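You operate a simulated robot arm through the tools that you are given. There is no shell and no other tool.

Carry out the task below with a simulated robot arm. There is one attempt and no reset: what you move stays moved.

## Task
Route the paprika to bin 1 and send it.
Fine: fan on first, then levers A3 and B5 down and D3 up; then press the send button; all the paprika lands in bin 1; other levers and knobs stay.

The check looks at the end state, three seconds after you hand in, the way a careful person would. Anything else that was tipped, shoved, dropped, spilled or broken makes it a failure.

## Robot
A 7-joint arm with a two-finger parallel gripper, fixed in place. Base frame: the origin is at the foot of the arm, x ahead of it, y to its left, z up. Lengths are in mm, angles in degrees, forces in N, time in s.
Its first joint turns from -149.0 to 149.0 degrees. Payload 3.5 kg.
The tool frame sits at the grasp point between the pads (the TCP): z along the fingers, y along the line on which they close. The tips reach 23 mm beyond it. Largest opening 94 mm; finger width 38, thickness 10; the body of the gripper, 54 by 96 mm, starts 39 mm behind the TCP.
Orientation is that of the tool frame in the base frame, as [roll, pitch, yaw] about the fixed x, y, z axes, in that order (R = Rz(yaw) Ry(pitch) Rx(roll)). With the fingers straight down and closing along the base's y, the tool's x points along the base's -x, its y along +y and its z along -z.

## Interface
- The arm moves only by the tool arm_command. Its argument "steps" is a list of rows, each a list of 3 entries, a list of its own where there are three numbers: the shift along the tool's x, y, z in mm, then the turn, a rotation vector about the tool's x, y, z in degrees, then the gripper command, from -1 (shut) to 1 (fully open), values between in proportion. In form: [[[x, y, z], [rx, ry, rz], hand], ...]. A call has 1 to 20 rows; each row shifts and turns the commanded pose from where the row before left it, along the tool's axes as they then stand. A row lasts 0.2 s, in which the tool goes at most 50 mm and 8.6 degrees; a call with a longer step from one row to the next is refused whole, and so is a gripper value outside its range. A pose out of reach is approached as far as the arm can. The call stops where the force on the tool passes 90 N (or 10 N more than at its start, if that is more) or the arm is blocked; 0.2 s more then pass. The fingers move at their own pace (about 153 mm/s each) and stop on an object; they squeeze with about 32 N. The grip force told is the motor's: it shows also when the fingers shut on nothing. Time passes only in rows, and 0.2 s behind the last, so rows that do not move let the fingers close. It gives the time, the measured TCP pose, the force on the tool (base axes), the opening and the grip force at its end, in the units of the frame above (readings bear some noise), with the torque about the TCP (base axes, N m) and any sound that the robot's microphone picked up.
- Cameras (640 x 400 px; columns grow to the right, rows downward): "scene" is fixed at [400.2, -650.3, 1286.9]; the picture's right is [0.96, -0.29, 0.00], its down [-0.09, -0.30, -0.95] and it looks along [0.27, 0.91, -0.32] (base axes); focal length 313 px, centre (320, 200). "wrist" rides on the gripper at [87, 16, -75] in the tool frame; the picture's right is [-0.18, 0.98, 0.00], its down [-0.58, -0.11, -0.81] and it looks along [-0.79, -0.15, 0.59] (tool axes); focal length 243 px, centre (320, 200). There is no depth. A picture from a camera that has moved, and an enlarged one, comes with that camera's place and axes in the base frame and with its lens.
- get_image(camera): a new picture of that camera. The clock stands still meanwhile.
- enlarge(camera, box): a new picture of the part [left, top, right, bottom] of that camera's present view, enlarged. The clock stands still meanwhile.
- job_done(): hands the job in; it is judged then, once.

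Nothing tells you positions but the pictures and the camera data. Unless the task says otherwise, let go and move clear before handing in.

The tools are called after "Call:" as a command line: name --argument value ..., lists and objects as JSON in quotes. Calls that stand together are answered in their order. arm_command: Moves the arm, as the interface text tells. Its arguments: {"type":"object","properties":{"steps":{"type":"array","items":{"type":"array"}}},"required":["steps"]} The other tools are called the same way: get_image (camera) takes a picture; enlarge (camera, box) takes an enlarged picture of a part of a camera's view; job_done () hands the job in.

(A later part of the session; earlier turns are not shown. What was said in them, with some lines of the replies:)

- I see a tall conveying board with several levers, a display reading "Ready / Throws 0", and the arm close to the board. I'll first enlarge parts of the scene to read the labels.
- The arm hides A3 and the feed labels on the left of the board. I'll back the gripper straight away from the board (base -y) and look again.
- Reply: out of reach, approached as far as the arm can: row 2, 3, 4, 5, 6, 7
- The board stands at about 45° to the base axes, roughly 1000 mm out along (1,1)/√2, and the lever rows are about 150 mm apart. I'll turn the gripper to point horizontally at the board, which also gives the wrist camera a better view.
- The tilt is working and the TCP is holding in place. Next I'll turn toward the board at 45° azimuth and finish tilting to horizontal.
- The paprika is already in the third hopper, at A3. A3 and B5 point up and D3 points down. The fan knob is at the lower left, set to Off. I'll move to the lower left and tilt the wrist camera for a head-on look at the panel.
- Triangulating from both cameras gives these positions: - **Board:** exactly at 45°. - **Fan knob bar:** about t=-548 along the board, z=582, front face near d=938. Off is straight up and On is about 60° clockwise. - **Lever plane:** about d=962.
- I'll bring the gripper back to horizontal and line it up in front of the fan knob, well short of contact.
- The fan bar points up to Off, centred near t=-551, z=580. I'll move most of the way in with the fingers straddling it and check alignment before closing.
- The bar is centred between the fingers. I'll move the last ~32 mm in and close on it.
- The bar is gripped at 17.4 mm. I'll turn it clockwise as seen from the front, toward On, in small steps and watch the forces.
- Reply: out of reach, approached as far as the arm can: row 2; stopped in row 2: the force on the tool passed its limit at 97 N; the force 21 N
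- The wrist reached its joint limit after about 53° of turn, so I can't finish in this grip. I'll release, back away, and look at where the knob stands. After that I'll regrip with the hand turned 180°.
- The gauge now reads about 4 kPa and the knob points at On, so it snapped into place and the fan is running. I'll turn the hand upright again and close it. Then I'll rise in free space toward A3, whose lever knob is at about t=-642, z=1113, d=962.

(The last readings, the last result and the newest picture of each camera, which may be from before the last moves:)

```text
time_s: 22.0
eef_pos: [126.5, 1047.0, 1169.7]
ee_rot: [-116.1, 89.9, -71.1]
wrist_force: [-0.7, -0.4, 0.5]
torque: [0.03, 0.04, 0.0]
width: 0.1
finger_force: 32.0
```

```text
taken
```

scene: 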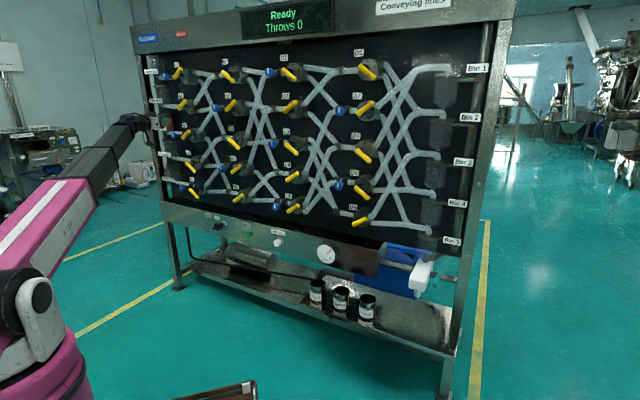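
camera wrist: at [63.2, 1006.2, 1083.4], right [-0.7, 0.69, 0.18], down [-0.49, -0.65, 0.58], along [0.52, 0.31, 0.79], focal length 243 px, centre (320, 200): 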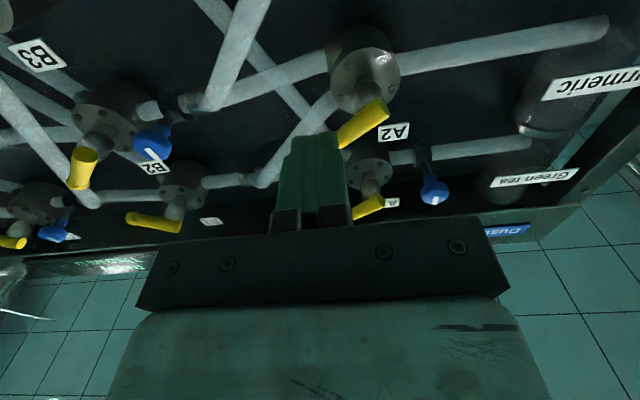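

The closed fingers are lined up above and right of the A3 pivot. I'll move straight in until the tips reach lever depth, staying above the lever.

Call:
arm_command --steps '[[[0, 0, 42], [0, 0, 0], -1], [[0, 0, 42], [0, 0, 0], -1], [[0, 0, 40], [0, 0, 0], -1]]'

Call:
get_image --camera "wrist"

Call:
enlarge --camera "scene" --box '[140, 90, 220, 160]'

```text
time_s: 22.8
eef_pos: [214.5, 1134.2, 1169.2]
ee_rot: [-88.3, 90.0, -43.2]
wrist_force: [-0.6, 0.2, -0.4]
torque: [0.02, 0.01, -0.01]
width: 0.0
finger_force: 32.1
```

```text
taken
camera wrist: at [150.5, 1092.7, 1082.9], right [-0.7, 0.69, 0.18], down [-0.49, -0.65, 0.58], along [0.52, 0.31, 0.79], focal length 243 px, centre (320, 200)
```

wrist: 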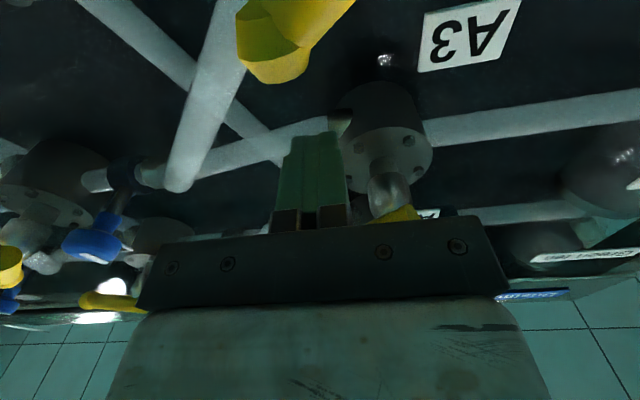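

```text
5.71 times, centred on (180, 125) of scene
camera zoom: at [400.2, -650.3, 1286.9], right [0.96, -0.29, 0.0], down [-0.09, -0.3, -0.95], along [0.27, 0.91, -0.32], focal length 1790 px, centre (1120, 629)
```

zoom: 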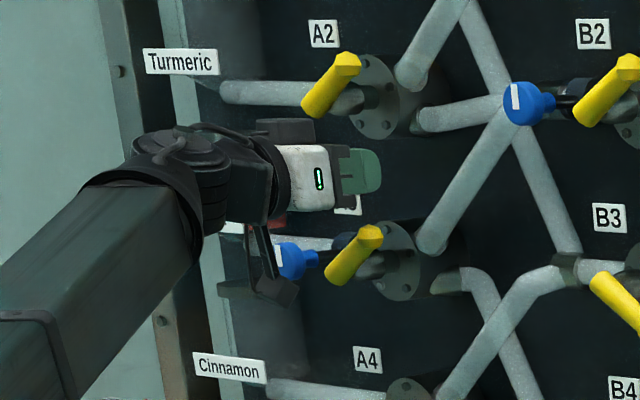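

The A3 knob is directly under the finger block. I'll push down in small steps and watch the force.

Call:
arm_command --steps '[[[10, -4, 0], [0, 0, 0], -1], [[10, 0, 0], [0, 0, 0], -1], [[10, 0, 0], [0, 0, 0], -1], [[10, 0, 0], [0, 0, 0], -1], [[8, 0, 0], [0, 0, 0], -1], [[6, 0, 0], [0, 0, 0], -1]]'

Call:
enlarge --camera "scene" --box '[140, 90, 220, 160]'

Call:
get_image --camera "wrist"

```text
time_s: 24.2
eef_pos: [217.6, 1133.6, 1116.1]
ee_rot: [146.3, 90.0, -168.6]
wrist_force: [-0.5, -0.4, -0.1]
torque: [-0.01, 0.02, -0.01]
width: 0.1
finger_force: 31.8
```

```text
5.71 times, centred on (180, 125) of scene
camera zoom: at [400.2, -650.3, 1286.9], right [0.96, -0.29, 0.0], down [-0.09, -0.3, -0.95], along [0.27, 0.91, -0.32], focal length 1790 px, centre (1120, 629)
```

zoom: 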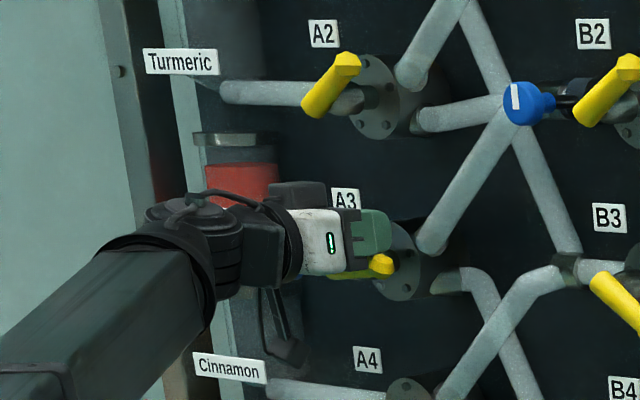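

```text
taken
camera wrist: at [153.1, 1091.6, 1029.2], right [-0.7, 0.69, 0.18], down [-0.49, -0.65, 0.58], along [0.52, 0.31, 0.79], focal length 243 px, centre (320, 200)
```

wrist: 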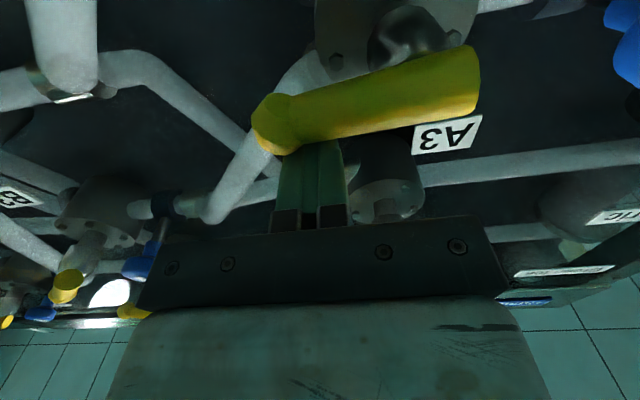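

A3 is turning freely and is now near horizontal. I'll keep pushing down to its lower stop.

Call:
arm_command --steps '[[[6, 0, 0], [0, 0, 0], -1], [[6, 0, 0], [0, 0, 0], -1], [[5, 0, 0], [0, 0, 0], -1], [[4, 0, 0], [0, 0, 0], -1]]'

Call:
enlarge --camera "scene" --box '[140, 90, 220, 160]'

Call:
get_image --camera "wrist"

```text
time_s: 25.2
eef_pos: [217.3, 1133.0, 1094.1]
ee_rot: [112.9, 89.9, 157.9]
wrist_force: [0.3, 0.2, 0.0]
torque: [0.0, 0.03, 0.0]
width: 0.0
finger_force: 31.7
```

```text
5.71 times, centred on (180, 125) of scene
camera zoom: at [400.2, -650.3, 1286.9], right [0.96, -0.29, 0.0], down [-0.09, -0.3, -0.95], along [0.27, 0.91, -0.32], focal length 1790 px, centre (1120, 629)
```

zoom: 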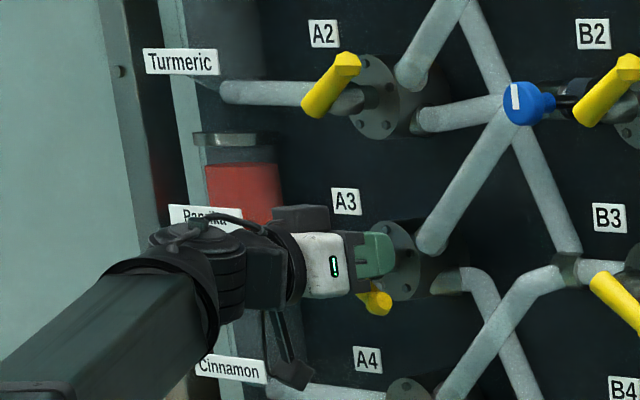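

```text
taken
camera wrist: at [153.1, 1092.2, 1009.3], right [-0.7, 0.69, 0.18], down [-0.49, -0.65, 0.58], along [0.52, 0.31, 0.79], focal length 243 px, centre (320, 200)
```

wrist: 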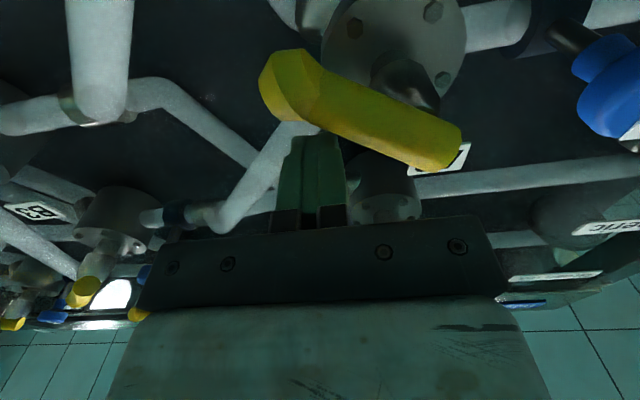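

A3 seems to have dropped to its lower position. I'll back straight out and compare it with the other lowered levers.

Call:
arm_command --steps '[[[0, 0, -30], [0, 0, 0], -1], [[0, 0, -45], [0, 0, 0], -1], [[0, 0, -45], [0, 0, 0], -1]]'

Call:
enlarge --camera "scene" --box '[140, 110, 240, 210]'

Call:
get_image --camera "wrist"

```text
time_s: 26.0
eef_pos: [133.6, 1045.3, 1096.6]
ee_rot: [106.1, 89.9, 151.0]
wrist_force: [0.2, -0.2, -0.1]
torque: [-0.01, 0.0, 0.0]
width: 0.1
finger_force: 31.5
```

```text
4.00 times, centred on (190, 160) of scene
camera zoom: at [400.2, -650.3, 1286.9], right [0.96, -0.29, 0.0], down [-0.09, -0.3, -0.95], along [0.27, 0.91, -0.32], focal length 1253 px, centre (840, 360)
```

zoom: 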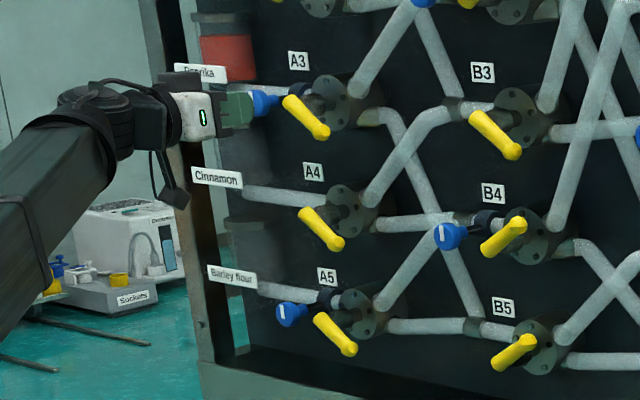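

```text
taken
camera wrist: at [69.5, 1004.3, 1009.9], right [-0.7, 0.7, 0.18], down [-0.49, -0.65, 0.58], along [0.52, 0.31, 0.79], focal length 243 px, centre (320, 200)
```

wrist: 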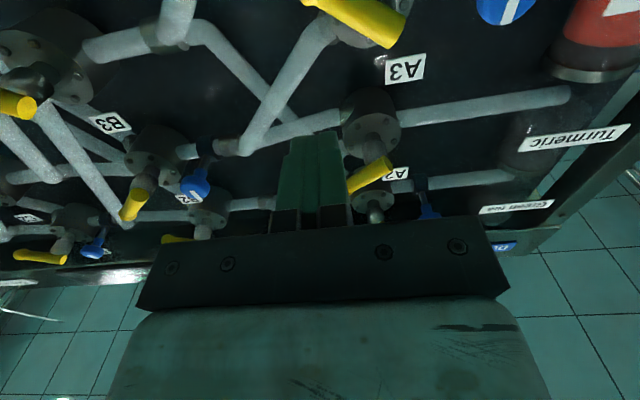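

A3 now has the same slope as A4 and A5, so it's fully down. Next is B5: I'll move across in free space to just above its lever, at about t=-321, z=869.

Call:
arm_command --steps '[[[25.3, -36, 0], [0, 0, 0], -1], [[25.3, -36, 0], [0, 0, 0], -1], [[25.3, -36, 0], [0, 0, 0], -1], [[25.3, -36, 0], [0, 0, 0], -1], [[25.3, -36, 0], [0, 0, 0], -1], [[25.3, -36, 0], [0, 0, 0], -1], [[25.3, -36, 0], [0, 0, 0], -1], [[25.3, -36, 0], [0, 0, 0], -1], [[25.3, -36, 0], [0, 0, 0], -1]]'

Call:
get_image --camera "wrist"

Call:
enlarge --camera "scene" --box '[170, 150, 290, 240]'

```text
time_s: 28.0
eef_pos: [360.9, 817.7, 869.7]
ee_rot: [117.1, 90.0, 162.0]
wrist_force: [0.1, -0.4, 0.6]
torque: [0.02, 0.02, -0.01]
width: 0.0
finger_force: 32.3
```

```text
taken
camera wrist: at [298.1, 776.1, 782.4], right [-0.7, 0.69, 0.18], down [-0.49, -0.65, 0.58], along [0.52, 0.31, 0.79], focal length 243 px, centre (320, 200)
```

wrist: 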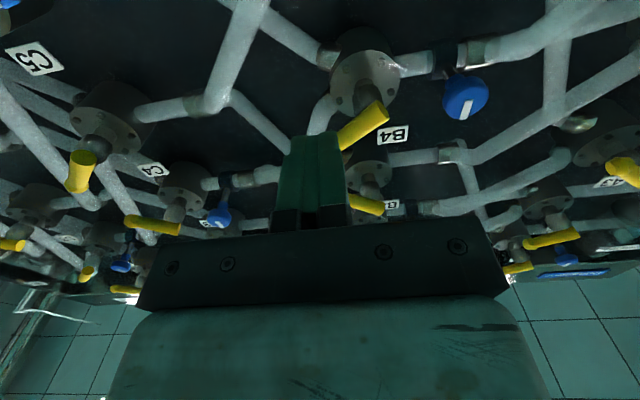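

```text
4.44 times, centred on (230, 195) of scene
camera zoom: at [400.2, -650.3, 1286.9], right [0.96, -0.29, 0.0], down [-0.09, -0.3, -0.95], along [0.27, 0.91, -0.32], focal length 1392 px, centre (720, 222)
```

zoom: 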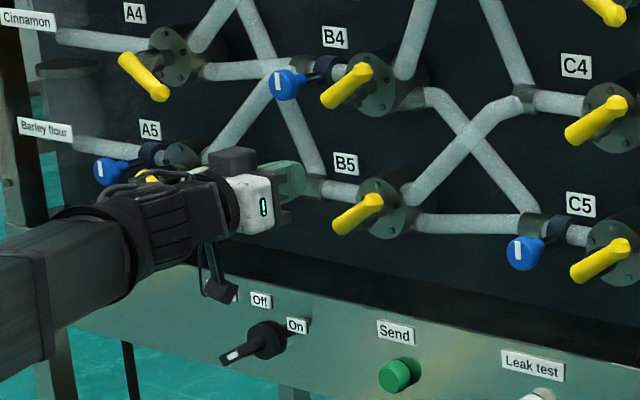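

Everything matches the A3 approach. I'll move in above B5.

Call:
arm_command --steps '[[[0, -1, 42], [0, 0, 0], -1], [[0, -1, 42], [0, 0, 0], -1], [[0, 0, 37], [0, 0, 0], -1]]'

Call:
get_image --camera "wrist"

Call:
enlarge --camera "scene" --box '[190, 160, 290, 230]'

```text
time_s: 28.8
eef_pos: [447.1, 904.9, 869.3]
ee_rot: [-83.1, 90.0, -38.1]
wrist_force: [-0.5, 0.0, 0.0]
torque: [0.02, 0.01, -0.03]
width: 0.1
finger_force: 32.0
```

```text
taken
camera wrist: at [384.2, 862.7, 782.3], right [-0.7, 0.69, 0.18], down [-0.49, -0.65, 0.58], along [0.52, 0.31, 0.79], focal length 243 px, centre (320, 200)
```

wrist: 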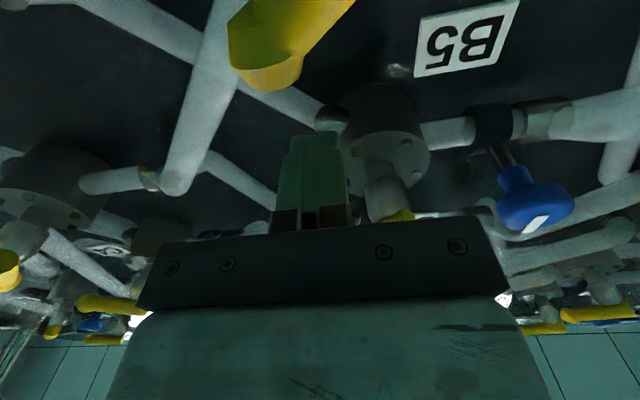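

```text
5.71 times, centred on (240, 195) of scene
camera zoom: at [400.2, -650.3, 1286.9], right [0.96, -0.29, 0.0], down [-0.09, -0.3, -0.95], along [0.27, 0.91, -0.32], focal length 1790 px, centre (777, 229)
```

zoom: 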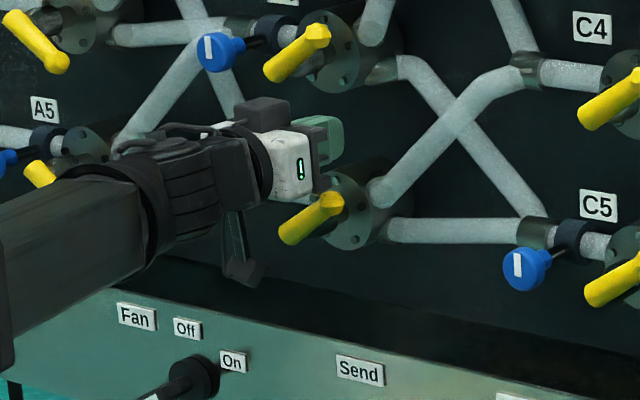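

Same picture as for A3, so I'll push B5 down with the same profile.

Call:
arm_command --steps '[[[10, -4, 0], [0, 0, 0], -1], [[10, 0, 0], [0, 0, 0], -1], [[10, 0, 0], [0, 0, 0], -1], [[10, 0, 0], [0, 0, 0], -1], [[8, 0, 0], [0, 0, 0], -1], [[6, 0, 0], [0, 0, 0], -1], [[6, 0, 0], [0, 0, 0], -1], [[6, 0, 0], [0, 0, 0], -1], [[5, 0, 0], [0, 0, 0], -1], [[4, 0, 0], [0, 0, 0], -1]]'

Call:
get_image --camera "wrist"

Call:
enlarge --camera "scene" --box '[190, 160, 290, 230]'

```text
time_s: 31.0
eef_pos: [451.1, 902.0, 794.2]
ee_rot: [-79.6, 89.9, -34.6]
wrist_force: [0.0, 0.5, 0.1]
torque: [0.03, 0.03, 0.01]
width: 0.0
finger_force: 31.9
```

```text
taken
camera wrist: at [387.3, 859.9, 707.2], right [-0.7, 0.69, 0.18], down [-0.49, -0.65, 0.58], along [0.52, 0.31, 0.79], focal length 243 px, centre (320, 200)
```

wrist: 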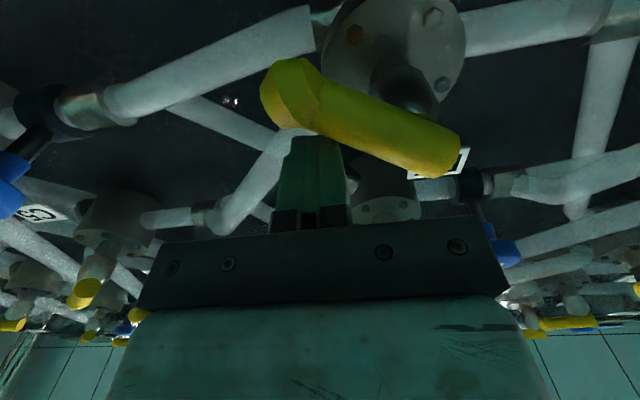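

```text
5.71 times, centred on (240, 195) of scene
camera zoom: at [400.2, -650.3, 1286.9], right [0.96, -0.29, 0.0], down [-0.09, -0.3, -0.95], along [0.27, 0.91, -0.32], focal length 1790 px, centre (777, 229)
```

zoom: 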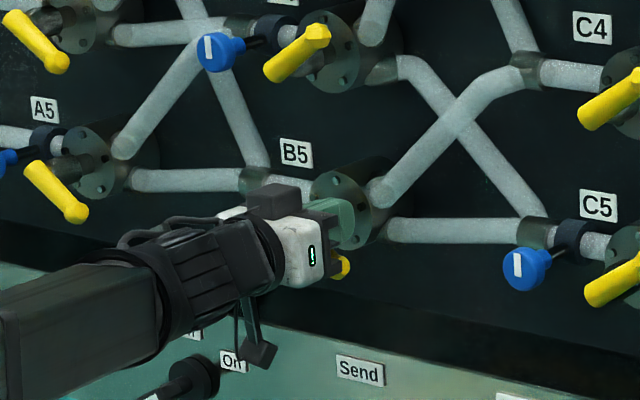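

B5 looks fully down, same as A3. I'll back out and travel across in free space to a spot below D3.

Call:
arm_command --steps '[[[0, 0, -30], [0, 0, 0], -1], [[0, 0, -45], [0, 0, 0], -1], [[0, 0, -45], [0, 0, 0], -1]]'

Call:
arm_command --steps '[[[-12.9, -41.2, 0], [0, 0, 0], -1], [[-12.9, -41.2, 0], [0, 0, 0], -1], [[-12.9, -41.2, 0], [0, 0, 0], -1], [[-12.9, -41.2, 0], [0, 0, 0], -1], [[-12.9, -41.2, 0], [0, 0, 0], -1], [[-12.9, -41.2, 0], [0, 0, 0], -1], [[-12.9, -41.2, 0], [0, 0, 0], -1], [[-12.9, -41.2, 0], [0, 0, 0], -1], [[-12.9, -41.2, 0], [0, 0, 0], -1], [[-12.9, -41.2, 0], [0, 0, 0], -1], [[-12.9, -41.2, 0], [0, 0, 0], -1], [[-12.9, -41.2, 0], [0, 0, 0], -1], [[-12.9, -41.2, 0], [0, 0, 0], -1], [[-12.9, -41.2, 0], [0, 0, 0], -1], [[-12.9, -41.2, 0], [0, 0, 0], -1], [[-12.9, -41.2, 0], [0, 0, 0], -1]]'

Call:
get_image --camera "wrist"

Call:
get_image --camera "scene"

```text
time_s: 31.8
eef_pos: [366.8, 816.8, 791.9]
ee_rot: [93.1, 90.0, 138.1]
wrist_force: [0.4, -0.8, 0.7]
torque: [-0.04, -0.04, 0.01]
width: 0.2
finger_force: 32.7
```

```text
time_s: 35.2
eef_pos: [830.3, 349.5, 1003.3]
ee_rot: [-108.0, 89.9, -62.9]
wrist_force: [0.1, 0.5, -0.6]
torque: [0.02, 0.02, -0.02]
width: 0.0
finger_force: 32.3
out of reach, approached as far as the arm can: row 7, 8
```

```text
taken
camera wrist: at [766.4, 307.9, 916.9], right [-0.7, 0.69, 0.18], down [-0.49, -0.65, 0.58], along [0.52, 0.32, 0.79], focal length 243 px, centre (320, 200)
```

wrist: 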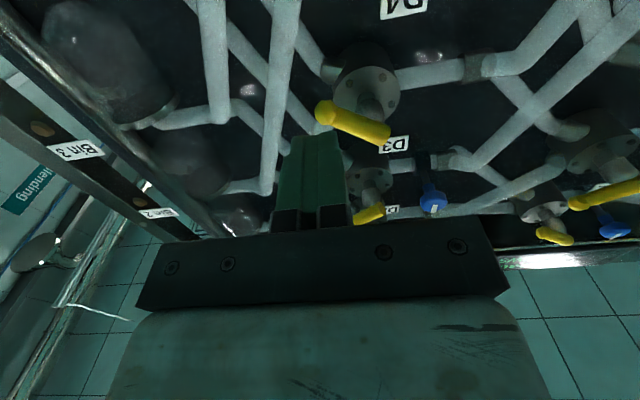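

```text
taken
```

scene: 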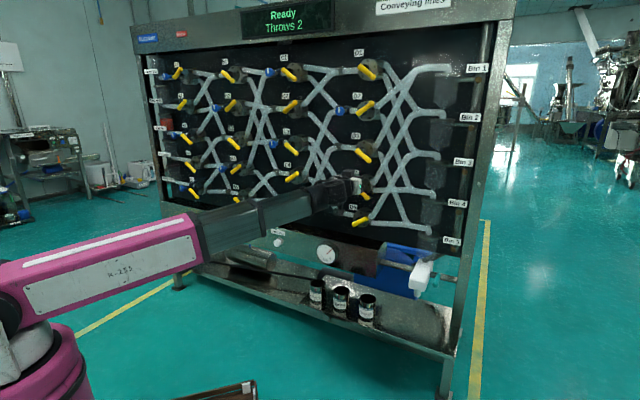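

Display shows "Throws 2", so A3 and B5 are both counted. The gripper is under D3's lever, whose knob is at about t=344, z=1050. I'll move in to lever depth below the knob.

Call:
arm_command --steps '[[[0, 0, 42], [0, 0, 0], -1], [[0, 0, 42], [0, 0, 0], -1], [[0, 0, 36], [0, 0, 0], -1]]'

Call:
get_image --camera "wrist"

Call:
enlarge --camera "scene" --box '[310, 120, 410, 200]'

```text
time_s: 36.0
eef_pos: [916.6, 437.1, 1001.1]
ee_rot: [-76.1, 90.0, -31.1]
wrist_force: [0.8, 0.1, -0.3]
torque: [-0.03, 0.0, 0.03]
width: 0.0
finger_force: 31.7
```

```text
taken
camera wrist: at [853.3, 395.3, 913.8], right [-0.7, 0.69, 0.18], down [-0.49, -0.65, 0.58], along [0.52, 0.31, 0.79], focal length 243 px, centre (320, 200)
```

wrist: 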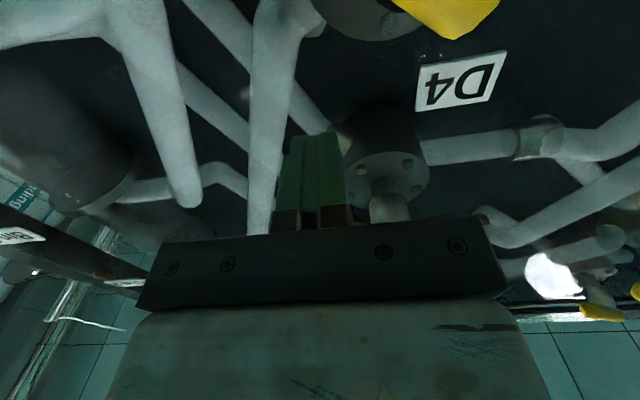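

```text
5.00 times, centred on (360, 160) of scene
camera zoom: at [400.2, -650.3, 1286.9], right [0.96, -0.29, 0.0], down [-0.09, -0.3, -0.95], along [0.27, 0.91, -0.32], focal length 1566 px, centre (120, 400)
```

zoom: 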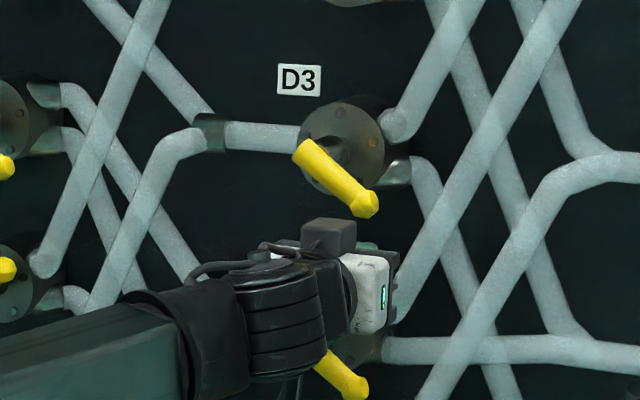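

The finger block is below D3's knob with clearance all round. I'll push up with the mirrored profile.

Call:
arm_command --steps '[[[-10, 0, 0], [0, 0, 0], -1], [[-10, 0, 0], [0, 0, 0], -1], [[-10, 0, 0], [0, 0, 0], -1], [[-10, 0, 0], [0, 0, 0], -1], [[-8, 0, 0], [0, 0, 0], -1], [[-6, 0, 0], [0, 0, 0], -1], [[-6, 0, 0], [0, 0, 0], -1], [[-6, 0, 0], [0, 0, 0], -1], [[-5, 0, 0], [0, 0, 0], -1], [[-4, 0, 0], [0, 0, 0], -1]]'

Call:
get_image --camera "wrist"

Call:
enlarge --camera "scene" --box '[310, 100, 410, 180]'

```text
time_s: 38.2
eef_pos: [918.7, 434.9, 1069.7]
ee_rot: [-149.0, 89.5, -104.0]
wrist_force: [-4.2, -9.6, -51.8]
torque: [-0.32, -0.52, 0.12]
width: 0.0
finger_force: 32.3
```

```text
taken
camera wrist: at [854.4, 392.3, 984.0], right [-0.7, 0.69, 0.18], down [-0.49, -0.64, 0.59], along [0.52, 0.32, 0.79], focal length 243 px, centre (320, 200)
```

wrist: 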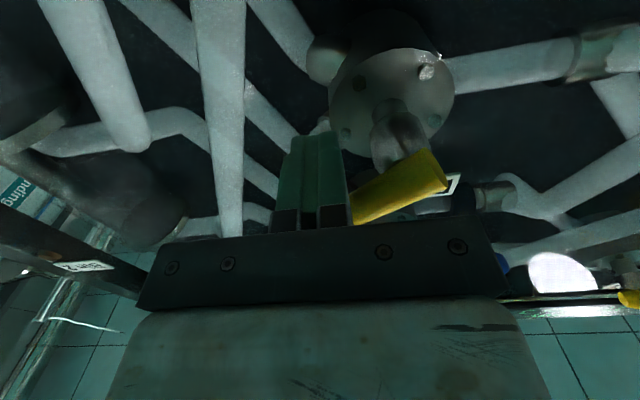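

```text
5.00 times, centred on (360, 140) of scene
camera zoom: at [400.2, -650.3, 1286.9], right [0.96, -0.29, 0.0], down [-0.09, -0.3, -0.95], along [0.27, 0.91, -0.32], focal length 1566 px, centre (120, 500)
```

zoom: 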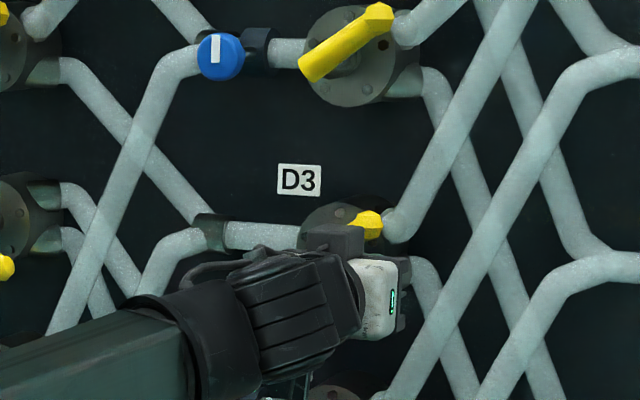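

There's 52 N of resistance and the lever is up against its stop. I'll ease off, back out, and check it.

Call:
arm_command --steps '[[[6, 0, 0], [0, 0, 0], -1], [[6, 0, 0], [0, 0, 0], -1], [[0, 0, -35], [0, 0, 0], -1], [[0, 0, -45], [0, 0, 0], -1], [[0, 0, -45], [0, 0, 0], -1]]'

Call:
get_image --camera "wrist"

Call:
get_image --camera "scene"

Call:
enlarge --camera "scene" --box '[310, 50, 410, 180]'

```text
time_s: 39.4
eef_pos: [827.7, 346.2, 1062.3]
ee_rot: [-18.4, 90.0, 26.9]
wrist_force: [-0.2, -1.0, 0.6]
torque: [0.01, -0.01, -0.02]
width: 0.0
finger_force: 31.6
```

```text
taken
camera wrist: at [763.4, 304.9, 976.3], right [-0.7, 0.69, 0.18], down [-0.49, -0.65, 0.58], along [0.52, 0.31, 0.79], focal length 243 px, centre (320, 200)
```

wrist: 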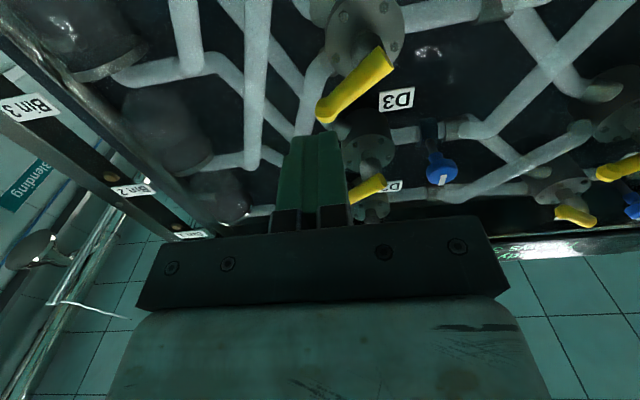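

```text
taken
```

scene: 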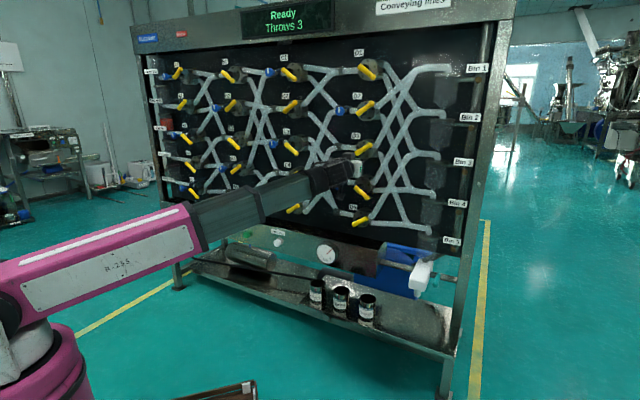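

```text
3.08 times, centred on (360, 115) of scene
camera zoom: at [400.2, -650.3, 1286.9], right [0.96, -0.29, 0.0], down [-0.09, -0.3, -0.95], along [0.27, 0.91, -0.32], focal length 964 px, centre (197, 462)
```

zoom: 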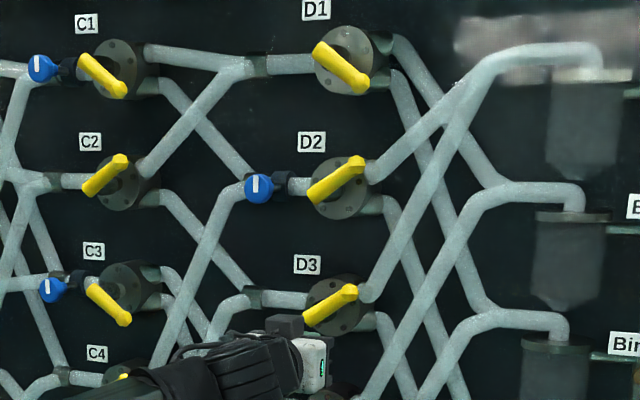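

The display reads "Throws 3" and D3 now points up, parallel to D2. Next I'll move to the Send button at about t=-327, z=580, stepping through free space.

Call:
arm_command --steps '[[[20, 40, 0], [0, 0, 0], -1], [[20, 40, 0], [0, 0, 0], -1], [[20, 40, 0], [0, 0, 0], -1], [[20, 40, 0], [0, 0, 0], -1], [[20, 40, 0], [0, 0, 0], -1], [[20, 40, 0], [0, 0, 0], -1], [[20, 40, 0], [0, 0, 0], -1], [[20, 40, 0], [0, 0, 0], -1]]'

Call:
get_image --camera "scene"

```text
time_s: 41.2
eef_pos: [603.2, 572.5, 900.2]
ee_rot: [-97.7, 90.0, -52.6]
wrist_force: [0.3, -0.2, 0.0]
torque: [0.02, 0.02, -0.01]
width: 0.0
finger_force: 31.9
```

```text
taken
```

scene: 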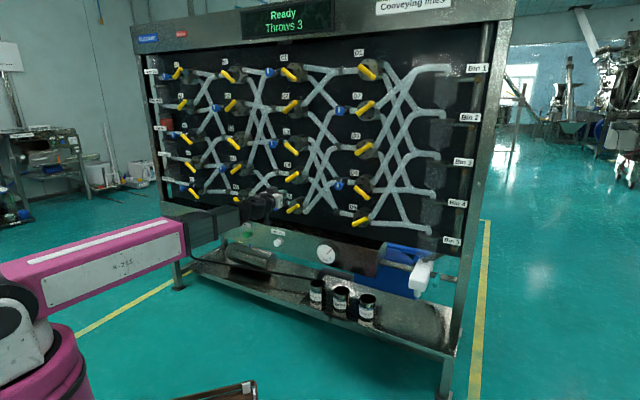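

Call:
arm_command --steps '[[[20, 40, 0], [0, 0, 0], -1], [[20, 40, 0], [0, 0, 0], -1], [[20, 40, 0], [0, 0, 0], -1], [[20, 40, 0], [0, 0, 0], -1], [[20, 40, 0], [0, 0, 0], -1]]'

Call:
arm_command --steps '[[[36, 25, 0], [0, 0, 0], -1], [[36, 25, 0], [0, 0, 0], -1], [[36, 25, 0], [0, 0, 0], -1], [[36, 25, 0], [0, 0, 0], -1], [[36, 25, 0], [0, 0, 0], -1], [[36, 24, 0], [0, 0, 0], -1]]'

Call:
get_image --camera "wrist"

Call:
get_image --camera "scene"

```text
time_s: 42.4
eef_pos: [460.4, 714.9, 800.7]
ee_rot: [-87.7, 89.9, -42.7]
wrist_force: [-0.8, 0.3, 0.1]
torque: [0.02, -0.04, 0.02]
width: 0.0
finger_force: 32.3
```

```text
time_s: 43.8
eef_pos: [357.0, 818.8, 584.3]
ee_rot: [-76.5, 89.9, -31.5]
wrist_force: [0.2, 0.6, 0.0]
torque: [-0.01, 0.0, 0.0]
width: 0.0
finger_force: 31.9
```

```text
taken
camera wrist: at [292.9, 776.7, 498.4], right [-0.7, 0.69, 0.18], down [-0.49, -0.65, 0.58], along [0.52, 0.31, 0.79], focal length 243 px, centre (320, 200)
```

wrist: 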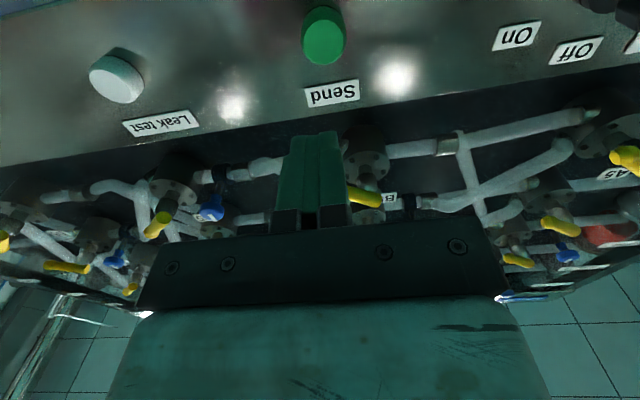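

```text
taken
```

scene: 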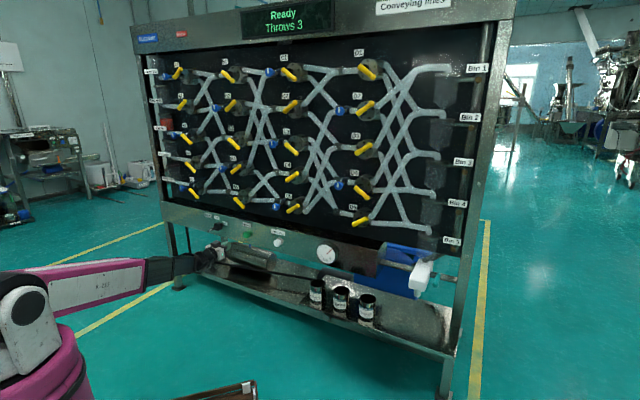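

Call:
enlarge --camera "wrist" --box '[270, 0, 390, 110]'

Call:
enlarge --camera "scene" --box '[140, 50, 320, 240]'

Call:
enlarge --camera "scene" --box '[270, 50, 450, 260]'

Call:
enlarge --camera "scene" --box '[305, 235, 355, 270]'

```text
3.64 times, centred on (330, 55) of wrist
camera zoom: at [292.9, 776.7, 498.4], right [-0.7, 0.69, 0.18], down [-0.49, -0.65, 0.58], along [0.52, 0.31, 0.79], focal length 882 px, centre (284, 727)
```

zoom: 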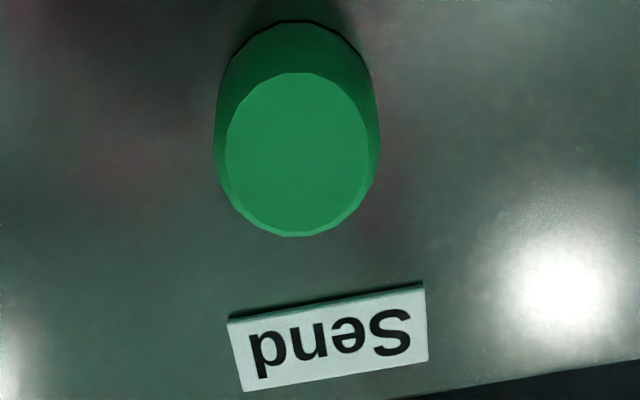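

```text
2.11 times, centred on (230, 145) of scene
camera zoom: at [400.2, -650.3, 1286.9], right [0.96, -0.29, 0.0], down [-0.09, -0.3, -0.95], along [0.27, 0.91, -0.32], focal length 659 px, centre (510, 316)
```

zoom: 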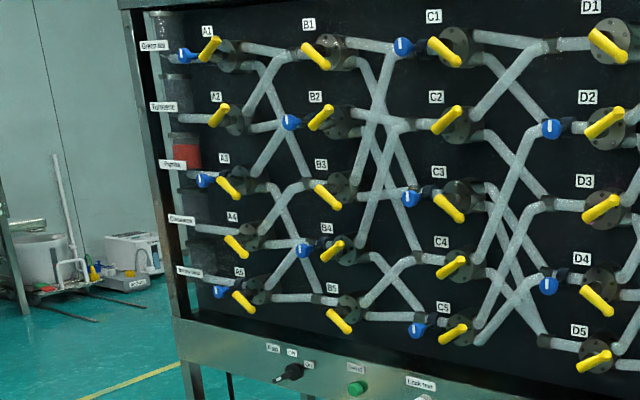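

```text
1.90 times, centred on (360, 155) of scene
camera zoom: at [400.2, -650.3, 1286.9], right [0.96, -0.29, 0.0], down [-0.09, -0.3, -0.95], along [0.27, 0.91, -0.32], focal length 597 px, centre (244, 286)
```

zoom: 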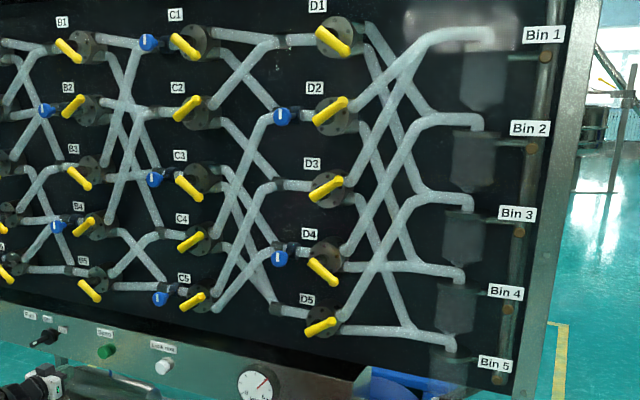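

```text
11.43 times, centred on (330, 252) of scene
camera zoom: at [400.2, -650.3, 1286.9], right [0.96, -0.29, 0.0], down [-0.09, -0.3, -0.95], along [0.27, 0.91, -0.32], focal length 3580 px, centre (206, -400)
```

zoom: 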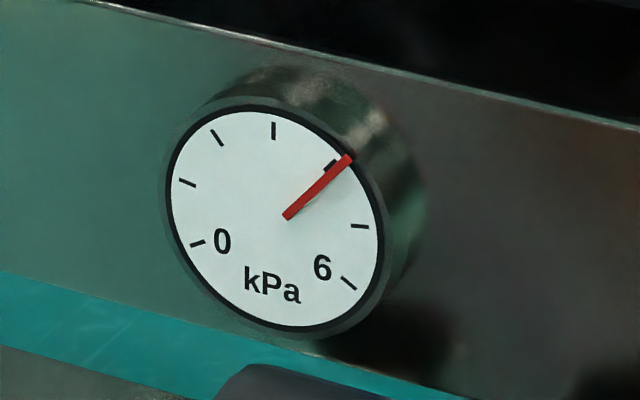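

All levers are as required: A3 and B5 down, D3 up, the others unchanged. Pressure is about 4 kPa. The Send cap is centred near t=-330.6, z=578, with its front face at about d=971. I'll line up and move to just short of contact.

Call:
arm_command --steps '[[[6, 4, 30], [0, 0, 0], -1], [[0, 0, 40], [0, 0, 0], -1], [[0, 0, 35], [0, 0, 0], -1]]'

Call:
get_image --camera "wrist"

Call:
enlarge --camera "scene" --box '[200, 200, 300, 265]'

```text
time_s: 44.6
eef_pos: [427.3, 896.3, 579.4]
ee_rot: [95.5, 90.0, 140.5]
wrist_force: [0.0, 0.6, -0.2]
torque: [-0.03, 0.0, 0.01]
width: 0.1
finger_force: 31.9
```

```text
taken
camera wrist: at [364.0, 855.0, 495.5], right [-0.7, 0.69, 0.18], down [-0.49, -0.65, 0.58], along [0.52, 0.31, 0.79], focal length 243 px, centre (320, 200)
```

wrist: 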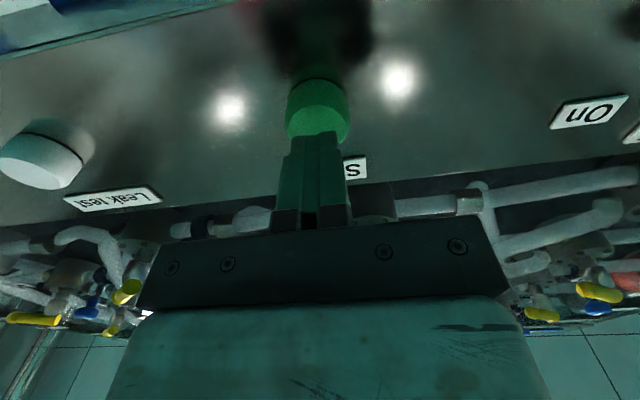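

```text
6.15 times, centred on (250, 232) of scene
camera zoom: at [400.2, -650.3, 1286.9], right [0.96, -0.29, 0.0], down [-0.09, -0.3, -0.95], along [0.27, 0.91, -0.32], focal length 1927 px, centre (751, 0)
```

zoom: 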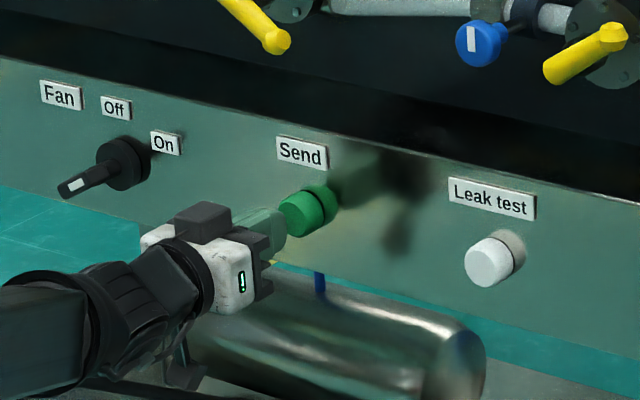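

The fingertips are centred on the Send cap, about 10 mm short. I'll press forward in small steps.

Call:
arm_command --steps '[[[0, 0, 6], [0, 0, 0], -1], [[0, 0, 4], [0, 0, 0], -1], [[0, 0, 3], [0, 0, 0], -1], [[0, 0, 3], [0, 0, 0], -1]]'

Call:
enlarge --camera "scene" --box '[200, 200, 300, 265]'

Call:
enlarge --camera "scene" --box '[230, 0, 350, 50]'

```text
time_s: 45.6
eef_pos: [439.5, 907.5, 581.5]
ee_rot: [78.5, 90.0, 123.5]
wrist_force: [0.0, -1.2, -0.5]
torque: [-0.01, 0.04, 0.02]
width: 0.0
finger_force: 32.0
```

```text
6.15 times, centred on (250, 232) of scene
camera zoom: at [400.2, -650.3, 1286.9], right [0.96, -0.29, 0.0], down [-0.09, -0.3, -0.95], along [0.27, 0.91, -0.32], focal length 1927 px, centre (751, 0)
```

zoom: 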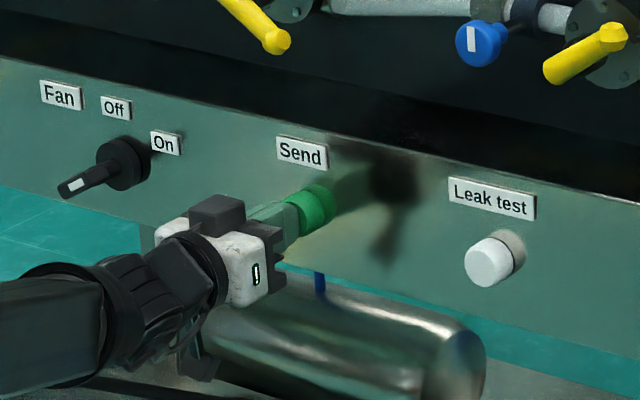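

```text
5.33 times, centred on (290, 25) of scene
camera zoom: at [400.2, -650.3, 1286.9], right [0.96, -0.29, 0.0], down [-0.09, -0.3, -0.95], along [0.27, 0.91, -0.32], focal length 1670 px, centre (480, 1133)
```

zoom: 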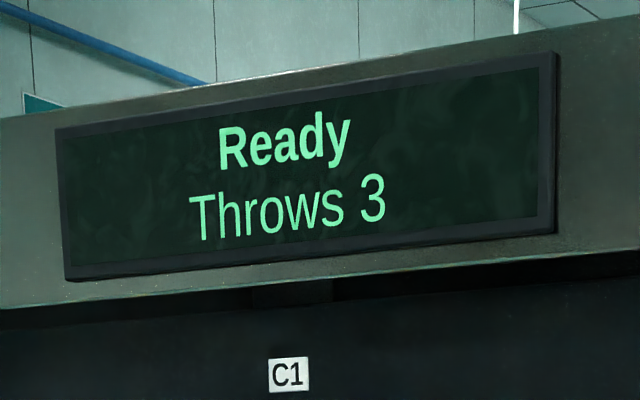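

Call:
arm_command --steps '[[[0, 0, 2], [0, 0, 0], -1], [[0, 0, 2], [0, 0, 0], -1]]'

Call:
enlarge --camera "scene" --box '[230, 0, 350, 50]'

```text
time_s: 46.2
eef_pos: [442.1, 910.1, 580.4]
ee_rot: [-87.8, 89.8, -42.8]
wrist_force: [-2.1, -1.9, -0.2]
torque: [-0.01, 0.03, 0.05]
width: 0.0
finger_force: 31.4
heard: click
```

```text
5.33 times, centred on (290, 25) of scene
camera zoom: at [400.2, -650.3, 1286.9], right [0.96, -0.29, 0.0], down [-0.09, -0.3, -0.95], along [0.27, 0.91, -0.32], focal length 1670 px, centre (480, 1133)
```

zoom: 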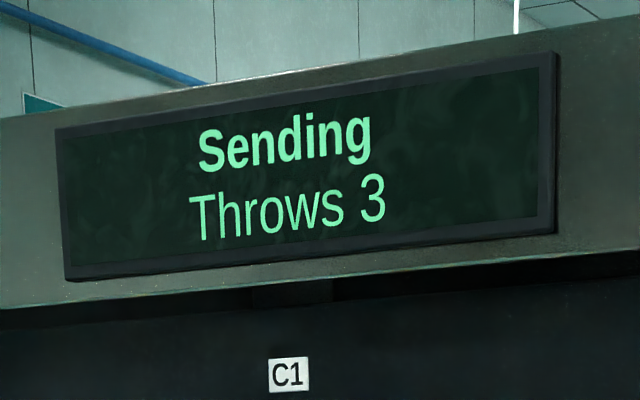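

The button clicked and the display shows "Sending". I'll back straight off and wait for the transfer to finish.

Call:
arm_command --steps '[[[0, 0, -20], [0, 0, 0], -1], [[0, 0, -45], [0, 0, 0], -1], [[0, 0, -45], [0, 0, 0], -1], [[0, 0, -40], [0, 0, 0], -1], [[0, 0, 0], [0, 0, 0], -1], [[0, 0, 0], [0, 0, 0], -1], [[0, 0, 0], [0, 0, 0], -1], [[0, 0, 0], [0, 0, 0], -1]]'

Call:
get_image --camera "scene"

Call:
enlarge --camera "scene" --box '[310, 0, 510, 125]'

```text
time_s: 48.0
eef_pos: [336.3, 803.1, 580.7]
ee_rot: [105.0, 89.9, 150.1]
wrist_force: [0.2, 0.6, 0.1]
torque: [-0.03, 0.03, -0.01]
width: 0.0
finger_force: 31.9
```

```text
taken
```

scene: 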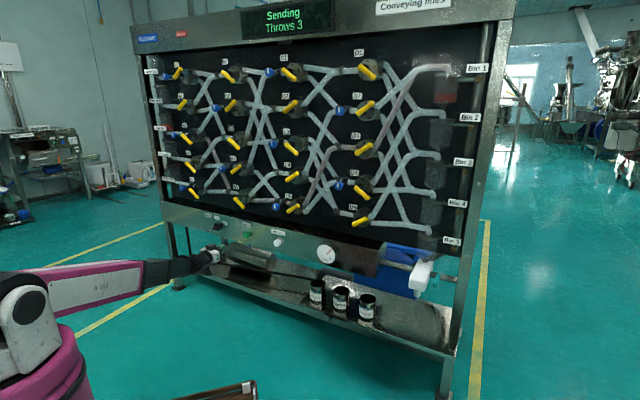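

```text
3.20 times, centred on (410, 62) of scene
camera zoom: at [400.2, -650.3, 1286.9], right [0.96, -0.29, 0.0], down [-0.09, -0.3, -0.95], along [0.27, 0.91, -0.32], focal length 1002 px, centre (32, 640)
```

zoom: 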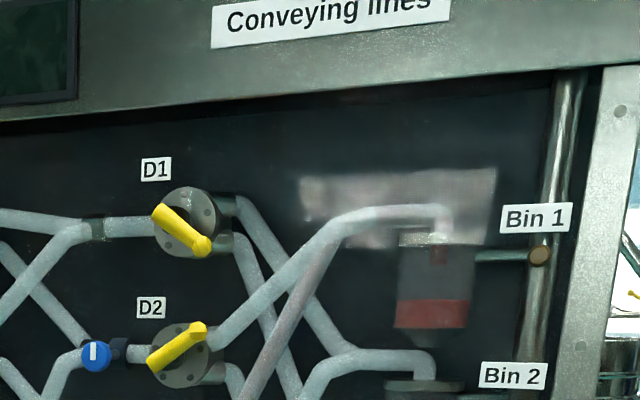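

Red paprika is filling bin 1. I'll wait until the transfer is complete.

Call:
arm_command --steps '[[[0, 0, 0], [0, 0, 0], -1], [[0, 0, 0], [0, 0, 0], -1], [[0, 0, 0], [0, 0, 0], -1], [[0, 0, 0], [0, 0, 0], -1], [[0, 0, 0], [0, 0, 0], -1], [[0, 0, 0], [0, 0, 0], -1], [[0, 0, 0], [0, 0, 0], -1], [[0, 0, 0], [0, 0, 0], -1], [[0, 0, 0], [0, 0, 0], -1], [[0, 0, 0], [0, 0, 0], -1], [[0, 0, 0], [0, 0, 0], -1], [[0, 0, 0], [0, 0, 0], -1], [[0, 0, 0], [0, 0, 0], -1], [[0, 0, 0], [0, 0, 0], -1], [[0, 0, 0], [0, 0, 0], -1]]'

Call:
get_image --camera "scene"

Call:
enlarge --camera "scene" --box '[360, 40, 500, 250]'

Call:
enlarge --camera "scene" --box '[130, 0, 330, 240]'

```text
time_s: 51.2
eef_pos: [336.2, 803.8, 580.9]
ee_rot: [103.0, 90.0, 148.1]
wrist_force: [-0.2, -0.7, -0.3]
torque: [0.02, 0.0, 0.02]
width: 0.3
finger_force: 32.1
```

```text
taken
```

scene: 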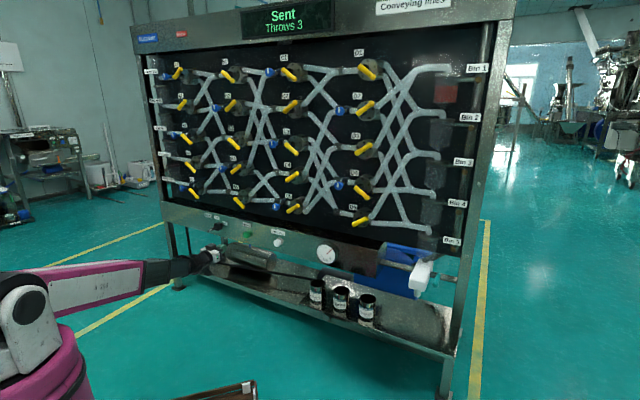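

```text
1.90 times, centred on (430, 145) of scene
camera zoom: at [400.2, -650.3, 1286.9], right [0.96, -0.29, 0.0], down [-0.09, -0.3, -0.95], along [0.27, 0.91, -0.32], focal length 597 px, centre (110, 305)
```

zoom: 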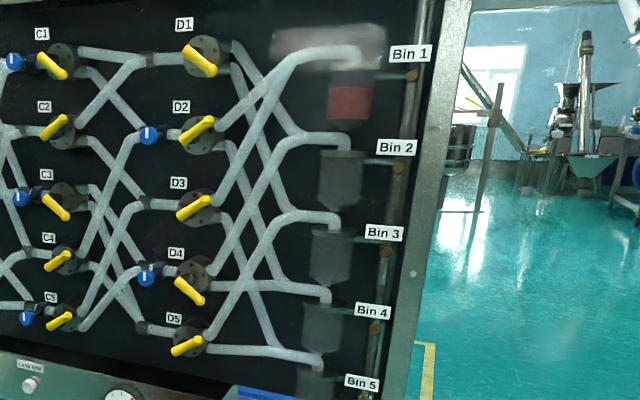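

```text
1.67 times, centred on (230, 120) of scene
camera zoom: at [400.2, -650.3, 1286.9], right [0.96, -0.29, 0.0], down [-0.09, -0.3, -0.95], along [0.27, 0.91, -0.32], focal length 522 px, centre (470, 333)
```

zoom: 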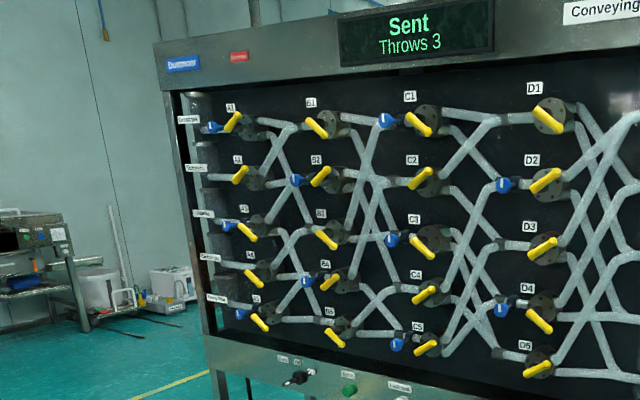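

The display says "Sent", the paprika hopper is empty and the load is in bin 1. All the other levers match their starting positions. I'll back off a bit more for clearance and then hand in.

Call:
arm_command --steps '[[[0, 0, -40], [0, 0, 0], -1], [[0, 0, -40], [0, 0, 0], -1], [[0, 0, 0], [0, 0, 0], -1]]'

Call:
get_image --camera "scene"

```text
time_s: 52.0
eef_pos: [280.9, 747.0, 580.7]
ee_rot: [-49.6, 89.9, -4.6]
wrist_force: [0.7, -0.5, 0.3]
torque: [-0.01, -0.01, 0.03]
width: 0.0
finger_force: 31.6
```

```text
taken
```

scene: 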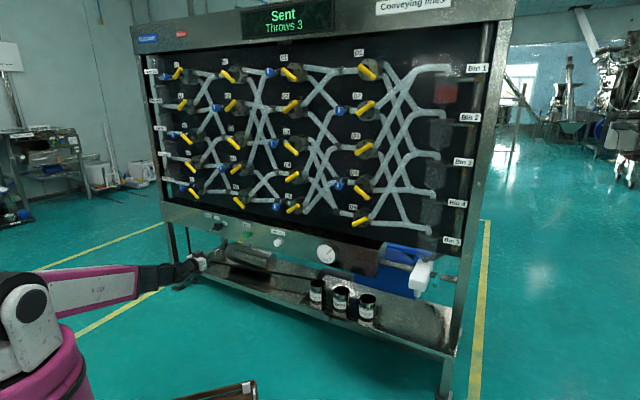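

The arm is clear of the board and nothing else was disturbed. The paprika is in bin 1, so I'm handing in.

Call:
job_done

```text
The job is handed in.
```

The paprika is in bin 1: the display reads "Sent", the paprika hopper is empty and the red powder shows in bin 1. I've handed the job in.

- **Fan:** I turned it on first. The gauge rose from 0 to about 4 kPa and was still there just before I pressed send. The knob took one grip, and the wrist hit its joint limit just as it reached On.
- **Levers:** A3 and B5 are down and D3 is up, and the display counted three throws. In the final pictures all the other levers are where they started, and I didn't touch the blue knobs.
- **Send:** I pressed the button once and it clicked. I watched the transfer run until the display changed to "Sent".

The arm is backed well away from the board, and the last picture shows nothing tipped, moved or spilled. The fan is still running.
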